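You operate a simulated robot arm through the tools that you are given. There is no shell and no other tool. Be economical: measure what you need, move in short steps, check, and stop when the job is done.

Carry out the task below with a simulated robot arm. There is one attempt and no reset: what you move stays moved.

TASK
Pull the top sideboard drawer open.

It is judged by the outcome, as a careful person would: the job done as asked, and still so three seconds after it is handed in. It fails if anything else is knocked over, pushed out of place, dropped, spilled or broken.

THE ROBOT
A 6-joint arm with a two-finger parallel gripper, fixed in place. Base frame: the origin is at the foot of the arm, x ahead of it, y to its left, z up. Lengths are in m, angles in rad, forces in N, time in s.
With the tool pointing down near the work surface it reaches from about 0.14 to 0.64 m from the base axis. Its first joint turns from -1.152 to 1.152 rad. Payload 2.9 kg.
Tool frame: the origin (TCP) lies between the finger pads and is the grasp point; the fingertips stand 0.03 m ahead of it; z points along the fingers, y is the line along which they close. The gripper opens to 0.11 m. The fingers are 0.02 m wide and 0.01 m thick; the gripper's body (0.048 by 0.112 m) begins 0.055 m behind the TCP.
Orientation is that of the tool frame in the base frame, as [roll, pitch, yaw] about the fixed x, y, z axes, in that order (R = Rz(yaw) Ry(pitch) Rx(roll)). With the fingers straight down and closing along the base's y, the tool's x points along the base's -x, its y along +y and its z along -z.

THE INTERFACE
- The arm moves only by the tool nudge_tool. Its argument "moves" is a list of rows, each a list of 7 numbers: the turn, a rotation vector about the base's x, y, z in rad, then the shift along the base's x, y, z in m, then the finger opening in m, from 0 to 0.11. In form: [[rx, ry, rz, dx, dy, dz, hand], ...]. A call has 1 to 12 rows; each row shifts and turns the commanded pose from where the row before left it. A row lasts 0.2 s, in which the tool goes at most 0.05 m and 0.15 rad; a call with a longer step from one row to the next is refused whole, and so is a gripper value outside its range. A pose out of reach is approached as far as the arm can. The call stops where the force on the tool passes 40 N (or 10 N more than at its start, if that is more) or the arm is blocked; 0.2 s more then pass. The fingers move at their own pace (about 0.108 m/s each) and stop on an object; they squeeze with about 20 N. The grip force told is the motor's: it shows also when the fingers shut on nothing. Time passes only in rows, and 0.2 s behind the last, so rows that do not move let the fingers close. It gives the time, the measured TCP pose, the force on the tool (base axes), the opening and the grip force at its end, in the units of the frame above (readings bear some noise).
- Cameras (640 x 400 px; columns grow to the right, rows downward): "scene" is fixed at [0.07, 0.4434, 1.3623]; the picture's right is [-0.75, -0.66, 0.00], its down [-0.50, 0.57, -0.65] and it looks along [0.43, -0.49, -0.76] (base axes); focal length 355 px, centre (320, 200). "wrist" rides on the gripper at [-0.036, 0, -0.057] in the tool frame; the picture's right is [0.00, -1.00, 0.00], its down [0.97, 0.00, -0.24] and it looks along [0.24, 0.00, 0.97] (tool axes); focal length 218 px, centre (320, 200).
- camera(camera): a new picture of that camera. No time passes.
- probe_pixels(camera, pixels): there is no depth. For up to 12 entries [column, row, z] of the newest picture of that camera ("zoom" is the newest enlarged one), the place [x, y] in the base frame at which the ray of that pixel passes the height z, good to about 0.002 m. No time passes.
- zoom(camera, box): a new picture of the part [left, top, right, bottom] of that camera's present view, enlarged. No time passes.
- job_done(): hands the job in; it is judged then, once.

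Work in short steps. Measure before you move; look again where a grasp or a placing could have gone wrong, and mend it. You have 60 turns and 26 pictures in all, the two below and enlarged ones among them. Open the gripper and draw the arm clear of the work before you hand the job in, unless the task says otherwise; then end with one line.

The tools are called after "Call:" as a command line: name --pt "numbers of a row" for each row, then --argument value for the rest, lists and objects as JSON in quotes. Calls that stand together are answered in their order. nudge_tool: Moves the arm, as the interface text tells. Its arguments: {"type":"object","properties":{"moves":{"type":"array"}},"required":["moves"]} The other tools are called the same way: camera (camera) takes a picture; probe_pixels (camera, pixels) gives the place at which the rays of pixels pass given heights; zoom (camera, box) takes an enlarged picture of a part of a camera's view; job_done () hands the job in.

At the start:

```text
t: 0.0
position: [0.3753, -0.0097, 0.9001]
tool_rot: [-3.141, 0.0, -3.141]
ft_force: [-0.7, -0.5, -0.6]
finger_gap: 0.11
grip_force: 0.0
```

scene: 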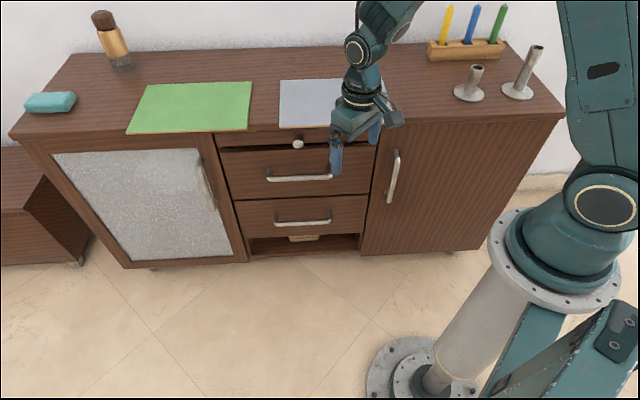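
wrist: 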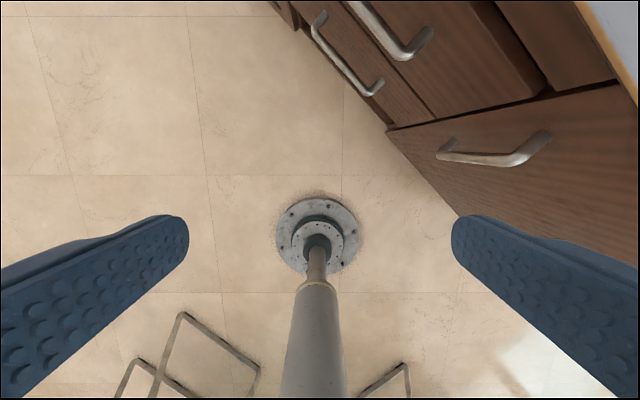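

The sideboard's middle column shows a knob at (298,143) and bar handles at (300,177) and (303,220). I zoom in to tell which is the top drawer.

Call:
zoom --camera "scene" --box '[200, 110, 400, 260]'

Call:
probe_pixels --camera "scene" --pixels '[[10, 135, 0.58], [565, 115, 0.58], [217, 133, 0.58], [378, 127, 0.58], [298, 143, 0.53], [298, 143, 0.5], [298, 143, 0.55]]'

```text
2.67 times, centred on (300, 185) of scene
```

zoom: 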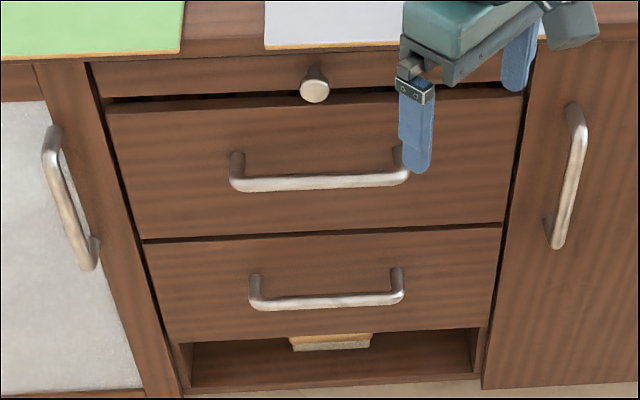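

```text
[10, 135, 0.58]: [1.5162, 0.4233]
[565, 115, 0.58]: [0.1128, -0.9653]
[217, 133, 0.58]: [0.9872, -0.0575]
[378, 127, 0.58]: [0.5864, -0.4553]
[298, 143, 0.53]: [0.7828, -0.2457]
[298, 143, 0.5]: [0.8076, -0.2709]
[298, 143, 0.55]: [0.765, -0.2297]
```

I look closer at the strip bearing the knob to see whether it is a drawer front of its own.

Call:
zoom --camera "scene" --box '[205, 115, 301, 175]'

Call:
zoom --camera "scene" --box '[300, 110, 396, 170]'

```text
6.67 times, centred on (253, 145) of scene
```

zoom: 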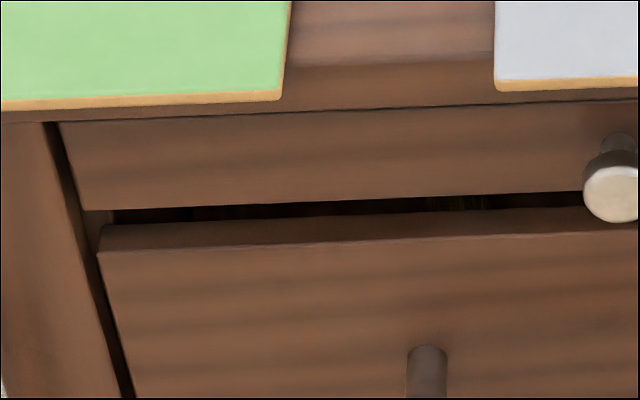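

```text
6.67 times, centred on (348, 140) of scene
```

zoom: 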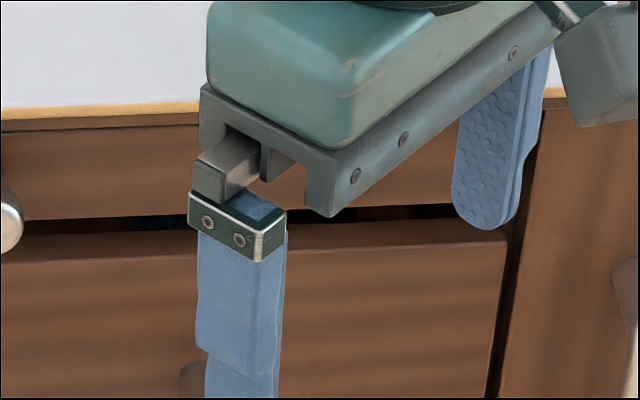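

The top strip has side gaps like the other fronts and its own knob, so it is the top drawer. The front runs at about 45° (normal [-0.71,0.71,0]). I turn the tool by -45° yaw, then begin tilting it toward the front.

Call:
nudge_tool --pt "0 0 -0.131 0 0 0 0.11" --pt "0 0 -0.131 0 0 0 0.11" --pt "0 0 -0.131 0 0 0 0.11" --pt "0 0 -0.131 0 0 0 0.11" --pt "0 0 -0.131 0 0 0 0.11" --pt "0 0 -0.13 0 0 0 0.11" --pt "-0.1 -0.1 0 0.01 0 0 0.08" --pt "-0.1 -0.1 0 0.01 0 0 0.08" --pt "-0.1 -0.1 0 0.01 0 0 0.08" --pt "-0.1 -0.1 0 0.01 0 0 0.08" --pt "-0.1 -0.1 0 0.01 0 0 0.08" --pt "-0.1 -0.1 0 0.01 0 0 0.08"

Call:
camera --camera "wrist"

```text
t: 2.6
position: [0.4361, -0.0114, 0.9012]
tool_rot: [3.138, 0.85, 2.355]
ft_force: [0.1, 0.3, -0.3]
finger_gap: 0.0798
grip_force: 0.0
```

```text
20 pictures are left
```

wrist: 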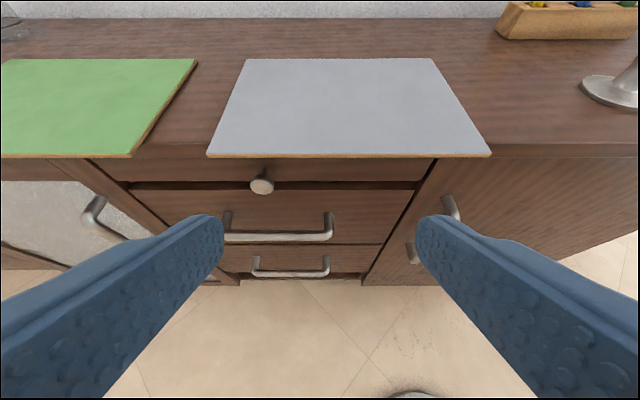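

The wrist view now faces the front squarely; the knob is at (262,184). I triangulate it against the scene ray.

Call:
probe_pixels --camera "wrist" --pixels '[[262, 184, 0.5], [262, 184, 0.53], [262, 184, 0.55], [258, 174, 0.53], [350, 155, 0.58], [350, 157, 0.57], [140, 185, 0.5], [400, 185, 0.5]]'

Call:
zoom --camera "wrist" --box '[200, 130, 328, 210]'

```text
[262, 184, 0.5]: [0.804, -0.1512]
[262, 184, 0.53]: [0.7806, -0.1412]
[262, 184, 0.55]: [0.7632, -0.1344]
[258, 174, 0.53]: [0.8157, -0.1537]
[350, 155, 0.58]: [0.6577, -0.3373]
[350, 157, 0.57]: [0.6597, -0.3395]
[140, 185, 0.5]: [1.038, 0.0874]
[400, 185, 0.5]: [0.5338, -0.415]
```

```text
5.00 times, centred on (264, 170) of wrist
```

zoom: 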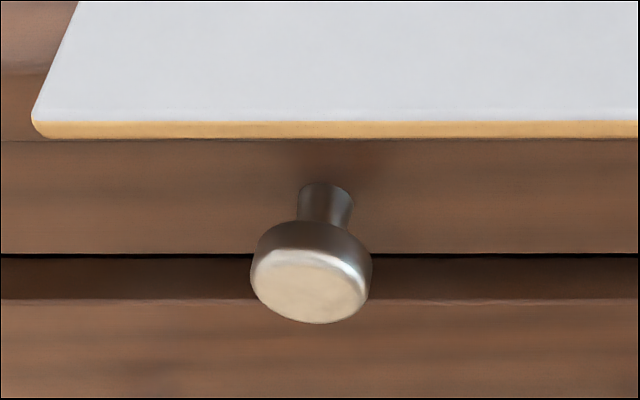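

The rays cross at about (0.60,-0.07,0.745), so the sideboard is taller than I assumed. I refine it with probes at the right heights.

Call:
probe_pixels --camera "zoom" --pixels '[[310, 285, 0.745], [250, 270, 0.745], [371, 270, 0.745], [326, 187, 0.75], [326, 187, 0.76], [320, 139, 0.79], [320, 254, 0.735], [320, 254, 0.72], [40, 254, 0.735], [600, 254, 0.735]]'

Call:
probe_pixels --camera "scene" --pixels '[[298, 144, 0.745], [298, 144, 0.755], [298, 144, 0.735], [297, 137, 0.75], [250, 131, 0.79], [250, 131, 0.78], [250, 131, 0.8]]'

```text
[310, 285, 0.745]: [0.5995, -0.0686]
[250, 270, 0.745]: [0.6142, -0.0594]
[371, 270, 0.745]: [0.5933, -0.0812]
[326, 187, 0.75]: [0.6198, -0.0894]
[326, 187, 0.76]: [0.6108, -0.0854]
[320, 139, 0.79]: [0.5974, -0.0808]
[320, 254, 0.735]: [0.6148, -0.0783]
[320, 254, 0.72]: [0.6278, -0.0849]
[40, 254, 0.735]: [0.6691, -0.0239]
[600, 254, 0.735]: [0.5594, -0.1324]
```

```text
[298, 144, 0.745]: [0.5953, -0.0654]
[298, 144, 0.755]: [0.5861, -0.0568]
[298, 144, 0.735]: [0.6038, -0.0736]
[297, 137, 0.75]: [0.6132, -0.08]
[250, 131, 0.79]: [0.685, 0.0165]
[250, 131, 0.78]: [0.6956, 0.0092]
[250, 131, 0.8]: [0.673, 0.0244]
```

Knob face is about (0.599,-0.069,0.742), head about 3 cm across, front about 2.7 cm behind the face. I tilt to about 70° and go to a standoff 8 cm in front of it.

Call:
nudge_tool --pt "-0.0436 -0.0436 0 0.0165 0.001 -0.0235 0.07" --pt "-0.0436 -0.0436 0 0.0165 0.001 -0.0235 0.07" --pt "-0.0436 -0.0436 0 0.0165 0.001 -0.0235 0.07" --pt "-0.0436 -0.0436 0 0.0165 0.001 -0.0235 0.07" --pt "-0.0436 -0.0436 0 0.0165 0.001 -0.0235 0.07" --pt "-0.0436 -0.0436 0 0.0165 0.001 -0.0235 0.07" --pt "0 0 0 0 0 0 0.07"

Call:
camera --camera "wrist"

```text
t: 4.2
position: [0.531, -0.0046, 0.7588]
tool_rot: [-3.142, 1.219, 2.356]
ft_force: [-0.5, -0.8, -0.7]
finger_gap: 0.07
grip_force: 0.0
```

```text
18 pictures are left
```

wrist: 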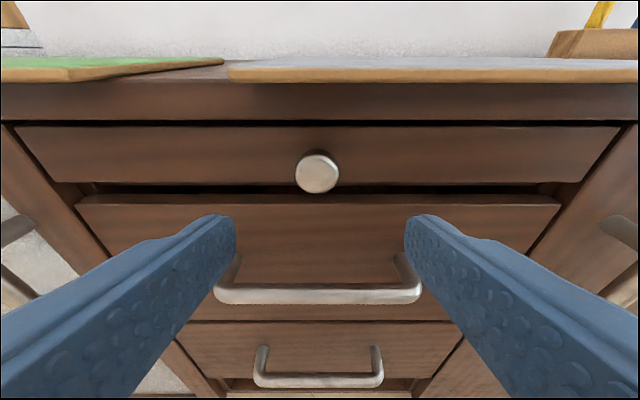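

Knob at (317,173) is centred between the fingers and consistent with z≈0.744. I advance straight to the grasp pose.

Call:
nudge_tool --pt "0 0 0 0.0153 -0.0143 -0.0025 0.07" --pt "0 0 0 0.0153 -0.0143 -0.0025 0.07" --pt "0 0 0 0.0153 -0.0143 -0.0025 0.07" --pt "0 0 0 0.0151 -0.0141 -0.0025 0.07" --pt "0 0 0 0 0 0 0.07"

Call:
camera --camera "wrist"

Call:
zoom --camera "scene" --box '[240, 100, 368, 180]'

```text
t: 5.4
position: [0.5942, -0.0636, 0.7493]
tool_rot: [3.14, 1.219, 2.353]
ft_force: [-0.5, -0.2, 0.0]
finger_gap: 0.0699
grip_force: 0.0
```

```text
17 pictures are left
```

wrist: 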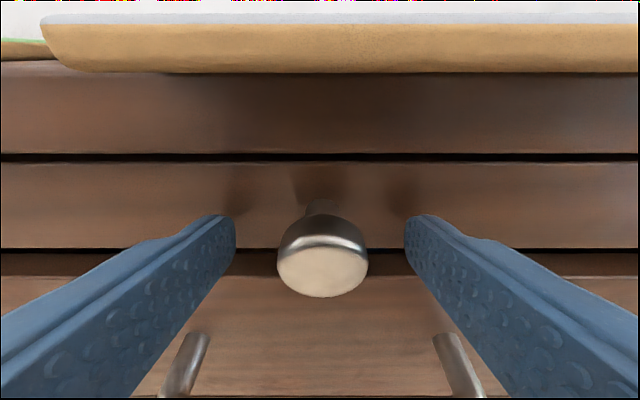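

```text
5.00 times, centred on (304, 140) of scene
```

zoom: 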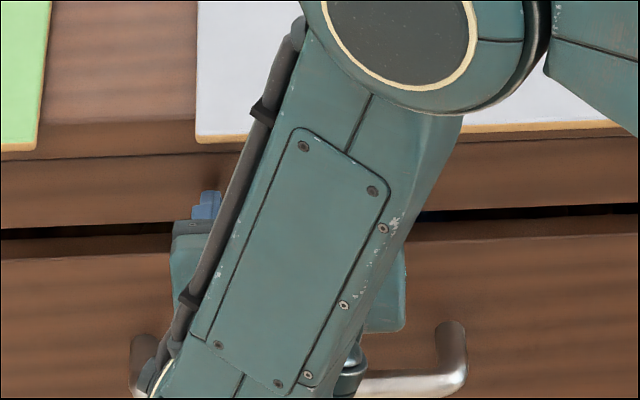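

The knob is centred laterally (col 322) but sits about 5 mm low of the finger axis (face at row 272 against the expected 254). I lower by 5 mm and close.

Call:
nudge_tool --pt "0 0 0 0 0 -0.005 0.07" --pt "0 0 0 0 0 0 0.03" --pt "0 0 0 0 0 0 0.015" --pt "0 0 0 0 0 0 0.015" --pt "0 0 0 0 0 0 0.015"

Call:
camera --camera "wrist"

```text
t: 6.6
position: [0.5937, -0.064, 0.7442]
tool_rot: [-3.138, 1.217, 2.356]
ft_force: [-8.5, -4.3, 1.7]
finger_gap: 0.0289
grip_force: 45.0
```

```text
15 pictures are left
```

wrist: 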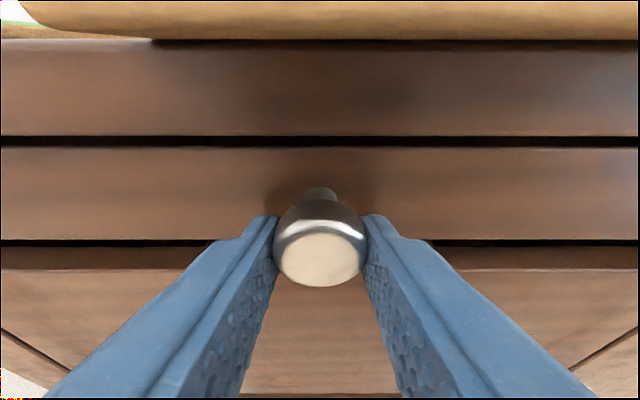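

The knob head is held (gap 0.029). I pull slowly along [-0.707,0.707,0].

Call:
nudge_tool --pt "0 0 0 -0.005 0.005 0 0.01" --pt "0 0 0 -0.007 0.007 0 0.01" --pt "0 0 0 -0.007 0.007 0 0.01" --pt "0 0 0 -0.007 0.007 0 0.01" --pt "0 0 0 -0.007 0.007 0 0.01"

Call:
camera --camera "wrist"

```text
t: 7.8
position: [0.5604, -0.0295, 0.7435]
tool_rot: [-3.134, 1.216, 2.357]
ft_force: [-13.4, -18.2, -2.5]
finger_gap: 0.0293
grip_force: 45.0
```

```text
14 pictures are left
```

wrist: 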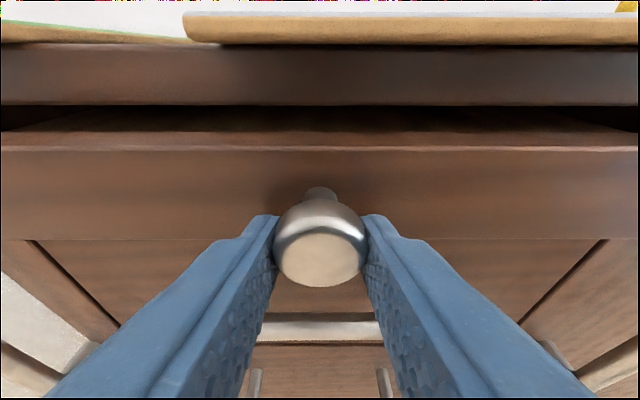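

The drawer slides out. There is a side load of about 22 N along [-0.7,-0.7], so I ease slightly that way while pulling on.

Call:
nudge_tool --pt "0 0 0 -0.008 0.006 0 0.01" --pt "0 0 0 -0.007 0.007 0 0.01" --pt "0 0 0 -0.007 0.007 0 0.01" --pt "0 0 0 -0.007 0.007 0 0.01"

```text
t: 8.8
position: [0.5303, -0.0016, 0.7429]
tool_rot: [3.14, 1.214, 2.357]
ft_force: [-5.1, -9.8, -16.4]
finger_gap: 0.0292
grip_force: 44.9
```

Side load fell; a downward load of 16 N appeared, so I ease down 2 mm and keep pulling.

Call:
nudge_tool --pt "0 0 0 -0.007 0.006 -0.002 0.01" --pt "0 0 0 -0.007 0.007 0 0.01" --pt "0 0 0 -0.007 0.007 0 0.01" --pt "0 0 0 -0.007 0.007 0 0.01" --pt "0 0 0 -0.007 0.007 0 0.01"

Call:
camera --camera "scene"

```text
t: 10.0
position: [0.4983, 0.0315, 0.7447]
tool_rot: [3.137, 1.22, 2.353]
ft_force: [-5.1, -9.8, 4.3]
finger_gap: 0.029
grip_force: 44.8
```

```text
13 pictures are left
```

scene: 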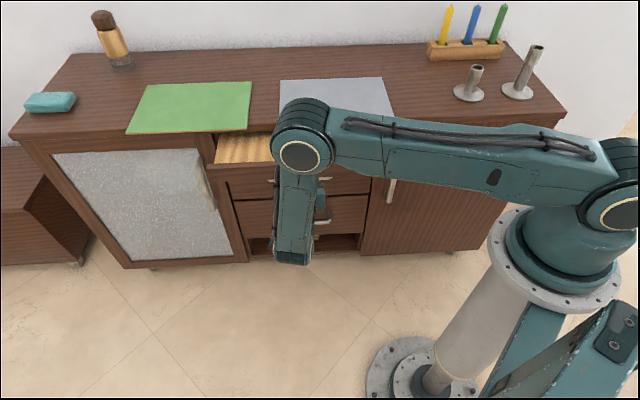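

The drawer is out about 13.5 cm and everything else is in place. I pull further.

Call:
nudge_tool --pt "0 0 0 -0.0075 0.0065 0 0.01" --pt "0 0 0 -0.007 0.007 0 0.01" --pt "0 0 0 -0.007 0.007 0 0.01" --pt "0 0 0 -0.007 0.007 0 0.01" --pt "0 0 0 -0.007 0.007 0 0.01" --pt "0 0 0 -0.007 0.007 0 0.01"

Call:
camera --camera "wrist"

```text
t: 11.4
position: [0.457, 0.074, 0.7434]
tool_rot: [3.134, 1.222, 2.351]
ft_force: [3.9, -0.2, 18.8]
finger_gap: 0.0292
grip_force: 45.5
```

```text
12 pictures are left
```

wrist: 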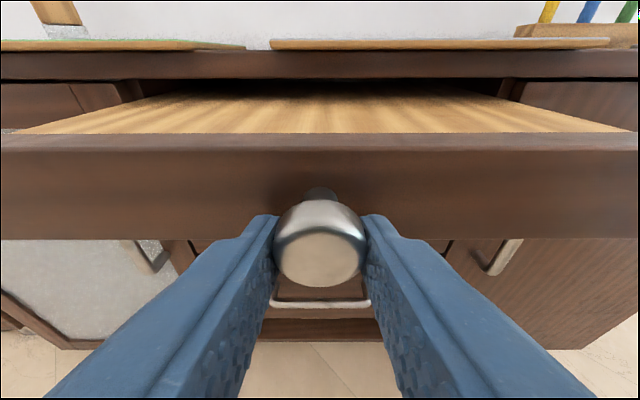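

The interior shows a flat wooden surface level with the front's top edge, possibly a pull-out board rather than a drawer. I look closely.

Call:
zoom --camera "scene" --box '[190, 110, 318, 190]'

Call:
zoom --camera "wrist" --box '[0, 40, 320, 240]'

```text
5.00 times, centred on (254, 150) of scene
```

zoom: 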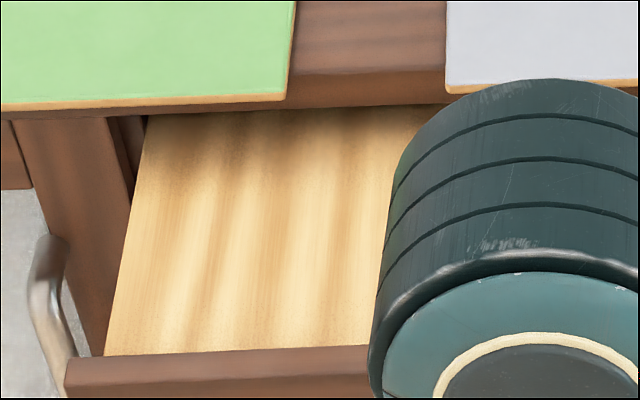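

```text
2.00 times, centred on (160, 140) of wrist
```

zoom: 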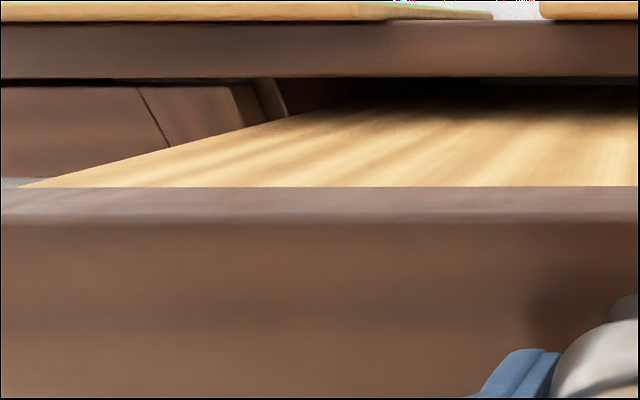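

It has no sides or cavity: it is a pull-out board, and the top drawer is the bar-handled one below. I push the board back to its original place along the same line.

Call:
nudge_tool --pt "0 0 0 0.007 -0.007 0.001 0.01" --pt "0 0 0 0.007 -0.007 0 0.01" --pt "0 0 0 0.007 -0.007 0 0.01" --pt "0 0 0 0.01 -0.01 0 0.01" --pt "0 0 0 0.01 -0.01 0 0.01" --pt "0 0 0 0.01 -0.01 0 0.01" --pt "0 0 0 0.01 -0.01 0 0.01" --pt "0 0 0 0.01 -0.01 0 0.01"

```text
t: 13.2
position: [0.5279, 0.0026, 0.745]
tool_rot: [3.141, 1.221, 2.352]
ft_force: [4.8, 8.7, 12.2]
finger_gap: 0.0292
grip_force: 45.1
```

Going well; 6.6 cm per axis remain. I continue pushing it in.

Call:
nudge_tool --pt "0 0 0 0.0105 -0.0095 0 0.01" --pt "0 0 0 0.0105 -0.0095 0.001 0.01" --pt "0 0 0 0.01 -0.01 0 0.01" --pt "0 0 0 0.01 -0.01 0 0.01" --pt "0 0 0 0.01 -0.01 0 0.01" --pt "0 0 0 0.006 -0.006 0 0.01" --pt "0 0 0 0.004 -0.004 0 0.01"

Call:
camera --camera "wrist"

```text
t: 14.8
position: [0.5865, -0.0566, 0.7435]
tool_rot: [3.141, 1.217, 2.355]
ft_force: [0.4, 3.9, 2.0]
finger_gap: 0.0292
grip_force: 45.0
```

```text
9 pictures are left
```

wrist: 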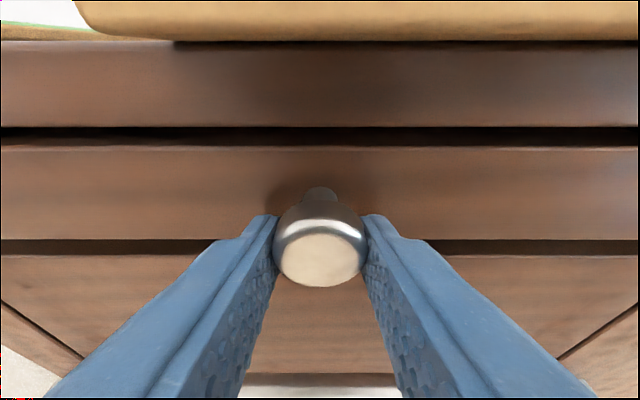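

About 7 mm per axis remain. I push on in small steps until it seats.

Call:
nudge_tool --pt "0 0 0 0.003 -0.003 0 0.01" --pt "0 0 0 0.003 -0.003 0 0.01" --pt "0 0 0 0.002 -0.002 0 0.01" --pt "0 0 0 0 0 0 0.01"

Call:
camera --camera "wrist"

```text
t: 15.8
position: [0.5927, -0.0639, 0.7432]
tool_rot: [-3.138, 1.216, 2.361]
ft_force: [-17.5, 13.6, 0.8]
finger_gap: 0.0291
grip_force: 45.1
```

```text
8 pictures are left
```

wrist: 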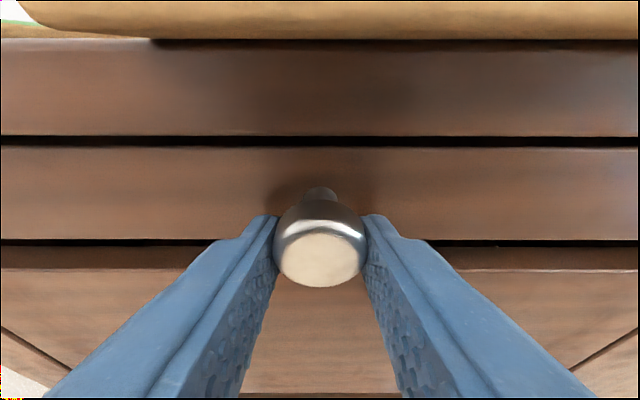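

It is seated (22 N reaction, view same as before). I release, back off 9 cm, and probe the bar handle of the drawer below.

Call:
nudge_tool --pt "0 0 0 0 0 0 0.06" --pt "0 0 0 0 0 0 0.07" --pt "0 0 0 -0.007 0.007 0 0.07" --pt "0 0 0 -0.015 0.015 0 0.07" --pt "0 0 0 -0.02 0.02 0 0.07" --pt "0 0 0 -0.025 0.025 0 0.07" --pt "0 0 0 0 0 0 0.07"

Call:
camera --camera "wrist"

Call:
probe_pixels --camera "scene" --pixels '[[300, 178.5, 0.6], [300, 178.5, 0.65], [300, 178.5, 0.7], [268, 180.5, 0.65], [332, 177, 0.65]]'

```text
t: 17.4
position: [0.5264, 0.0034, 0.7445]
tool_rot: [3.141, 1.219, 2.353]
ft_force: [-0.1, -0.5, 0.3]
finger_gap: 0.0699
grip_force: 0.1
```

```text
7 pictures are left
```

wrist: 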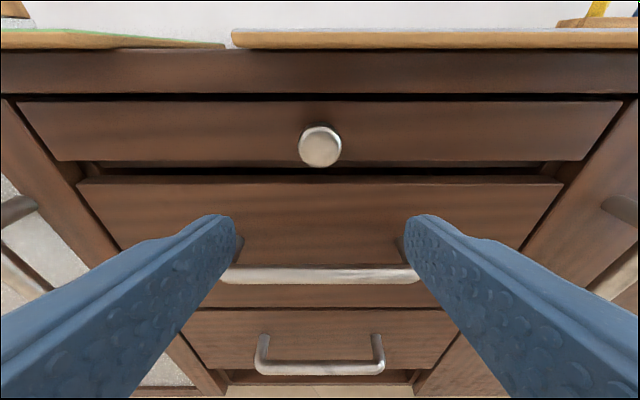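

```text
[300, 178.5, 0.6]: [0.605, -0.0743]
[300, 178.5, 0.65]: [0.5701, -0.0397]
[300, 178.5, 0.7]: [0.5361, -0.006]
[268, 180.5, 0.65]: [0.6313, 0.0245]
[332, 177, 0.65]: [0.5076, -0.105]
```

The board looks fully back. I triangulate the bar at wrist (320,274).

Call:
probe_pixels --camera "wrist" --pixels '[[320, 274, 0.6], [320, 274, 0.62], [320, 274, 0.65], [225, 275, 0.62], [418, 274, 0.62], [320, 266, 0.62], [320, 282, 0.62], [320, 178, 0.72], [320, 284, 0.61]]'

Call:
probe_pixels --camera "scene" --pixels '[[300, 178.5, 0.61], [300, 178.5, 0.62], [300, 178.5, 0.63], [268, 180.5, 0.62], [332, 177, 0.62]]'

```text
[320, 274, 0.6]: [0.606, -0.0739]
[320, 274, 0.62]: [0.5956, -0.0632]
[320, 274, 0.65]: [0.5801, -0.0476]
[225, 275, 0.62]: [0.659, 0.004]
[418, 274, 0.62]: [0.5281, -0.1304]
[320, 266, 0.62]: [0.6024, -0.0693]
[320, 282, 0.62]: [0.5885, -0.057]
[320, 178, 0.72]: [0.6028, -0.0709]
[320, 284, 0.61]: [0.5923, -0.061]
```

```text
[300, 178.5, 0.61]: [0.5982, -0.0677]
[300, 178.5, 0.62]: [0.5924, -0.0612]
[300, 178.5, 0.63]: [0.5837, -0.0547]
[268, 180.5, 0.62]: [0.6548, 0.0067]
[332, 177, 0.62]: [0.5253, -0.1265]
```

The two rays are nearly parallel in height, so I roll the tool by -90° (fingers closing vertically for the bar) and lower to about z 0.63 at the same standoff, giving a better view for height.

Call:
nudge_tool --pt "-0.0948 0.0948 0.0493 0 0 -0.0105 0.07" --pt "-0.0948 0.0948 0.0493 0 0 -0.0105 0.07" --pt "-0.0948 0.0948 0.0493 0 0 -0.0105 0.07" --pt "-0.0948 0.0948 0.0493 0 0 -0.0105 0.07" --pt "-0.0948 0.0948 0.0493 0 0 -0.0105 0.07" --pt "-0.0948 0.0948 0.0493 0 0 -0.0105 0.07" --pt "-0.0948 0.0948 0.0493 0 0 -0.0105 0.07" --pt "-0.0948 0.0948 0.0493 0 0 -0.0105 0.07" --pt "-0.0948 0.0948 0.0493 0 0 -0.0105 0.07" --pt "-0.0948 0.0948 0.0493 0 0 -0.0105 0.07" --pt "-0.0948 0.0948 0.0493 0 0 -0.0105 0.07" --pt "0 0 0 0 0 0 0.07"

Call:
camera --camera "wrist"

```text
t: 20.0
position: [0.5279, 0.0035, 0.6291]
tool_rot: [-1.924, 0.001, -2.356]
ft_force: [0.0, -1.1, 0.1]
finger_gap: 0.07
grip_force: 0.0
```

```text
6 pictures are left
```

wrist: 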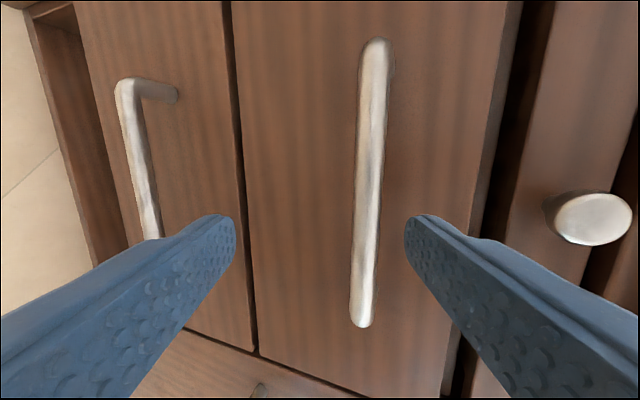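

Bar now solves to about n=0.459 along the normal, z≈0.629 (image col 367 at row 200), lateral 0.375. I narrow the fingers to 0.05 and advance 7.4 cm, raising 5 mm.

Call:
nudge_tool --pt "0 0 0 0 0 0.005 0.05" --pt "0 0 0 0.0125 -0.0125 0 0.05" --pt "0 0 0 0.0135 -0.0135 0 0.05" --pt "0 0 0 0.0135 -0.0135 0 0.05" --pt "0 0 0 0.012 -0.012 0 0.05" --pt "0 0 0 0 0 0 0.05"

Call:
camera --camera "wrist"

```text
t: 21.4
position: [0.5799, -0.0492, 0.6345]
tool_rot: [-1.924, 0.002, -2.356]
ft_force: [0.0, 0.1, -1.0]
finger_gap: 0.0498
grip_force: 0.1
```

```text
5 pictures are left
```

wrist: 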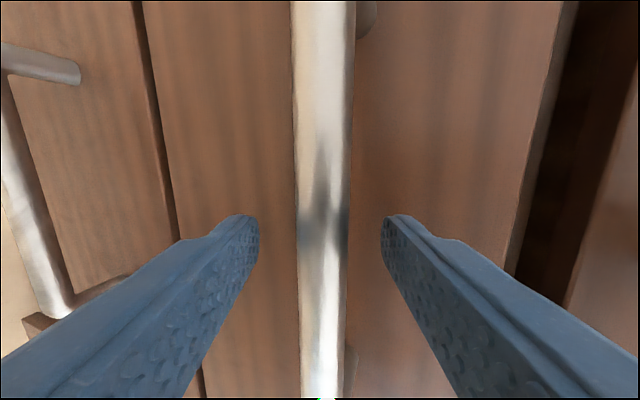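

The bar runs centred between the fingers (col 323). I close on it.

Call:
nudge_tool --pt "0 0 0 0 0 0 0.025" --pt "0 0 0 0 0 0 0" --pt "0 0 0 0 0 0 0" --pt "0 0 0 0 0 0 0"

```text
t: 22.4
position: [0.5796, -0.0482, 0.6352]
tool_rot: [-1.922, 0.0, -2.356]
ft_force: [-0.1, -2.0, 7.5]
finger_gap: 0.0175
grip_force: 44.8
```

The bar is gripped (gap 0.0175, little load). I pull along [-0.707,0.707,0].

Call:
nudge_tool --pt "0 0 0 -0.005 0.005 0 0" --pt "0 0 0 -0.007 0.007 0 0" --pt "0 0 0 -0.007 0.007 0 0" --pt "0 0 0 -0.007 0.007 0 0" --pt "0 0 0 -0.007 0.007 0 0" --pt "0 0 0 -0.007 0.007 0 0"

Call:
camera --camera "scene"

```text
t: 23.8
position: [0.5386, -0.0091, 0.6334]
tool_rot: [-1.922, -0.002, -2.358]
ft_force: [-3.5, -6.5, 17.1]
finger_gap: 0.0177
grip_force: 45.1
```

```text
4 pictures are left
```

scene: 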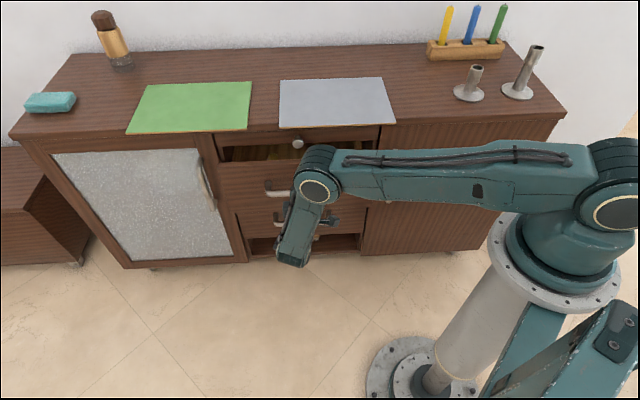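

The drawer opens with a real cavity showing at (270,153), and the knob board stays in. I keep pulling, raising 1 mm to relieve the upward load.

Call:
nudge_tool --pt "0 0 0 -0.007 0.007 0.001 0" --pt "0 0 0 -0.0075 0.0065 0 0" --pt "0 0 0 -0.007 0.007 0 0" --pt "0 0 0 -0.007 0.007 0 0" --pt "0 0 0 -0.007 0.007 0 0" --pt "0 0 0 -0.007 0.007 0 0" --pt "0 0 0 -0.007 0.007 0 0"

```text
t: 25.4
position: [0.489, 0.0403, 0.6344]
tool_rot: [-1.927, 0.003, -2.355]
ft_force: [11.3, 8.0, -12.4]
finger_gap: 0.0176
grip_force: 45.3
```

About 12.7 cm out with modest loads. I continue pulling, easing slightly along [+0.7,+0.7].

Call:
nudge_tool --pt "0 0 0 -0.0065 0.0075 0 0" --pt "0 0 0 -0.0065 0.0075 -0.001 0" --pt "0 0 0 -0.007 0.007 0 0" --pt "0 0 0 -0.007 0.007 0 0" --pt "0 0 0 -0.007 0.007 0 0" --pt "0 0 0 -0.007 0.007 0 0" --pt "0 0 0 -0.007 0.007 0 0"

```text
t: 27.0
position: [0.4408, 0.0898, 0.6343]
tool_rot: [-1.923, -0.001, -2.358]
ft_force: [3.3, 0.1, -0.7]
finger_gap: 0.0175
grip_force: 45.3
```

It is out about 19.6 cm with no stop felt. I pull a little further.

Call:
nudge_tool --pt "0 0 0 -0.007 0.007 0 0" --pt "0 0 0 -0.007 0.007 0 0" --pt "0 0 0 -0.007 0.007 0 0" --pt "0 0 0 -0.007 0.007 0 0"

Call:
camera --camera "scene"

```text
t: 28.0
position: [0.4137, 0.1168, 0.634]
tool_rot: [-1.92, 0.0, -2.357]
ft_force: [0.4, -1.6, 12.2]
finger_gap: 0.0175
grip_force: 45.3
```

```text
3 pictures are left
```

scene: 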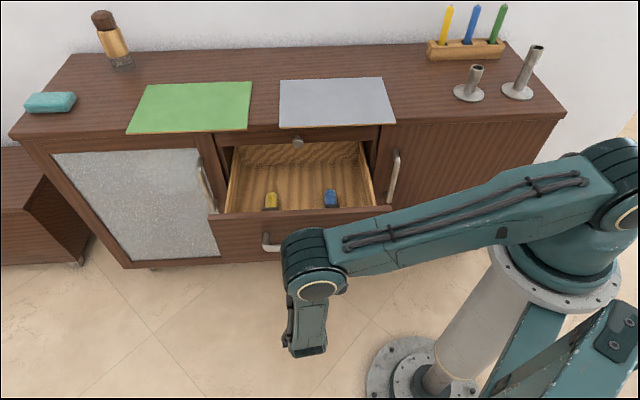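

The drawer is well open (about 23 cm), with its contents upright and everything else in place. I release and back out along the tool axis.

Call:
nudge_tool --pt "0 0 0 0 0 0 0.03" --pt "0 0 0 0 0 0 0.05" --pt "0 0 0 0 0 0 0.05" --pt "0 0 0 -0.01 0.01 0.0052 0.05" --pt "0 0 0 -0.012 0.012 0.006 0.05" --pt "0 0 0 -0.012 0.012 0.006 0.05" --pt "0 0 0 -0.012 0.012 0.006 0.05" --pt "0 0 0 -0.012 0.012 0.006 0.05" --pt "0 0 0 -0.012 0.012 0.006 0.05"

Call:
camera --camera "scene"

Call:
camera --camera "wrist"

```text
t: 30.0
position: [0.3525, 0.1837, 0.6699]
tool_rot: [-1.925, 0.0, -2.359]
ft_force: [0.4, 0.2, 0.2]
finger_gap: 0.05
grip_force: 0.0
out of reach, approached as far as the arm can: row 9
```

```text
2 pictures are left
```

scene: 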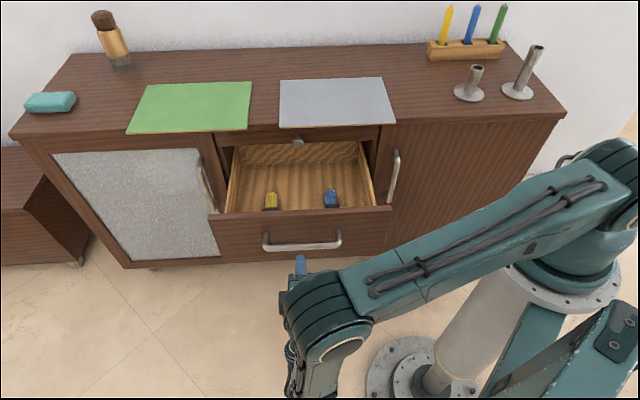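

```text
1 pictures are left
```

wrist: 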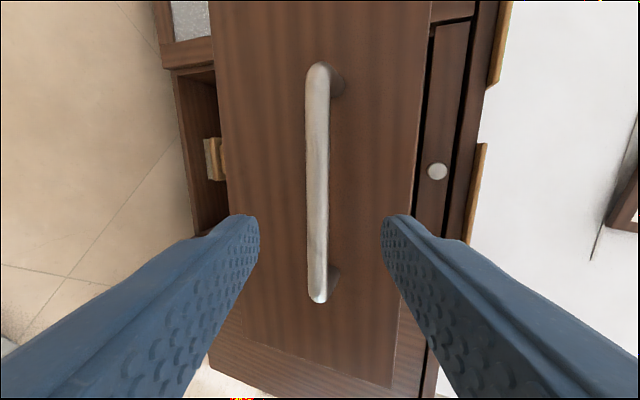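

The gripper is clear of the handle, the drawer stays open, the board is shut and nothing else has moved. I hand the job in.

Call:
job_done

```text
The job is handed in.
```

The top sideboard drawer is open about 23 cm and the arm is clear. I first pulled out the knobbed board above it by mistake, then pushed it back until it seated.
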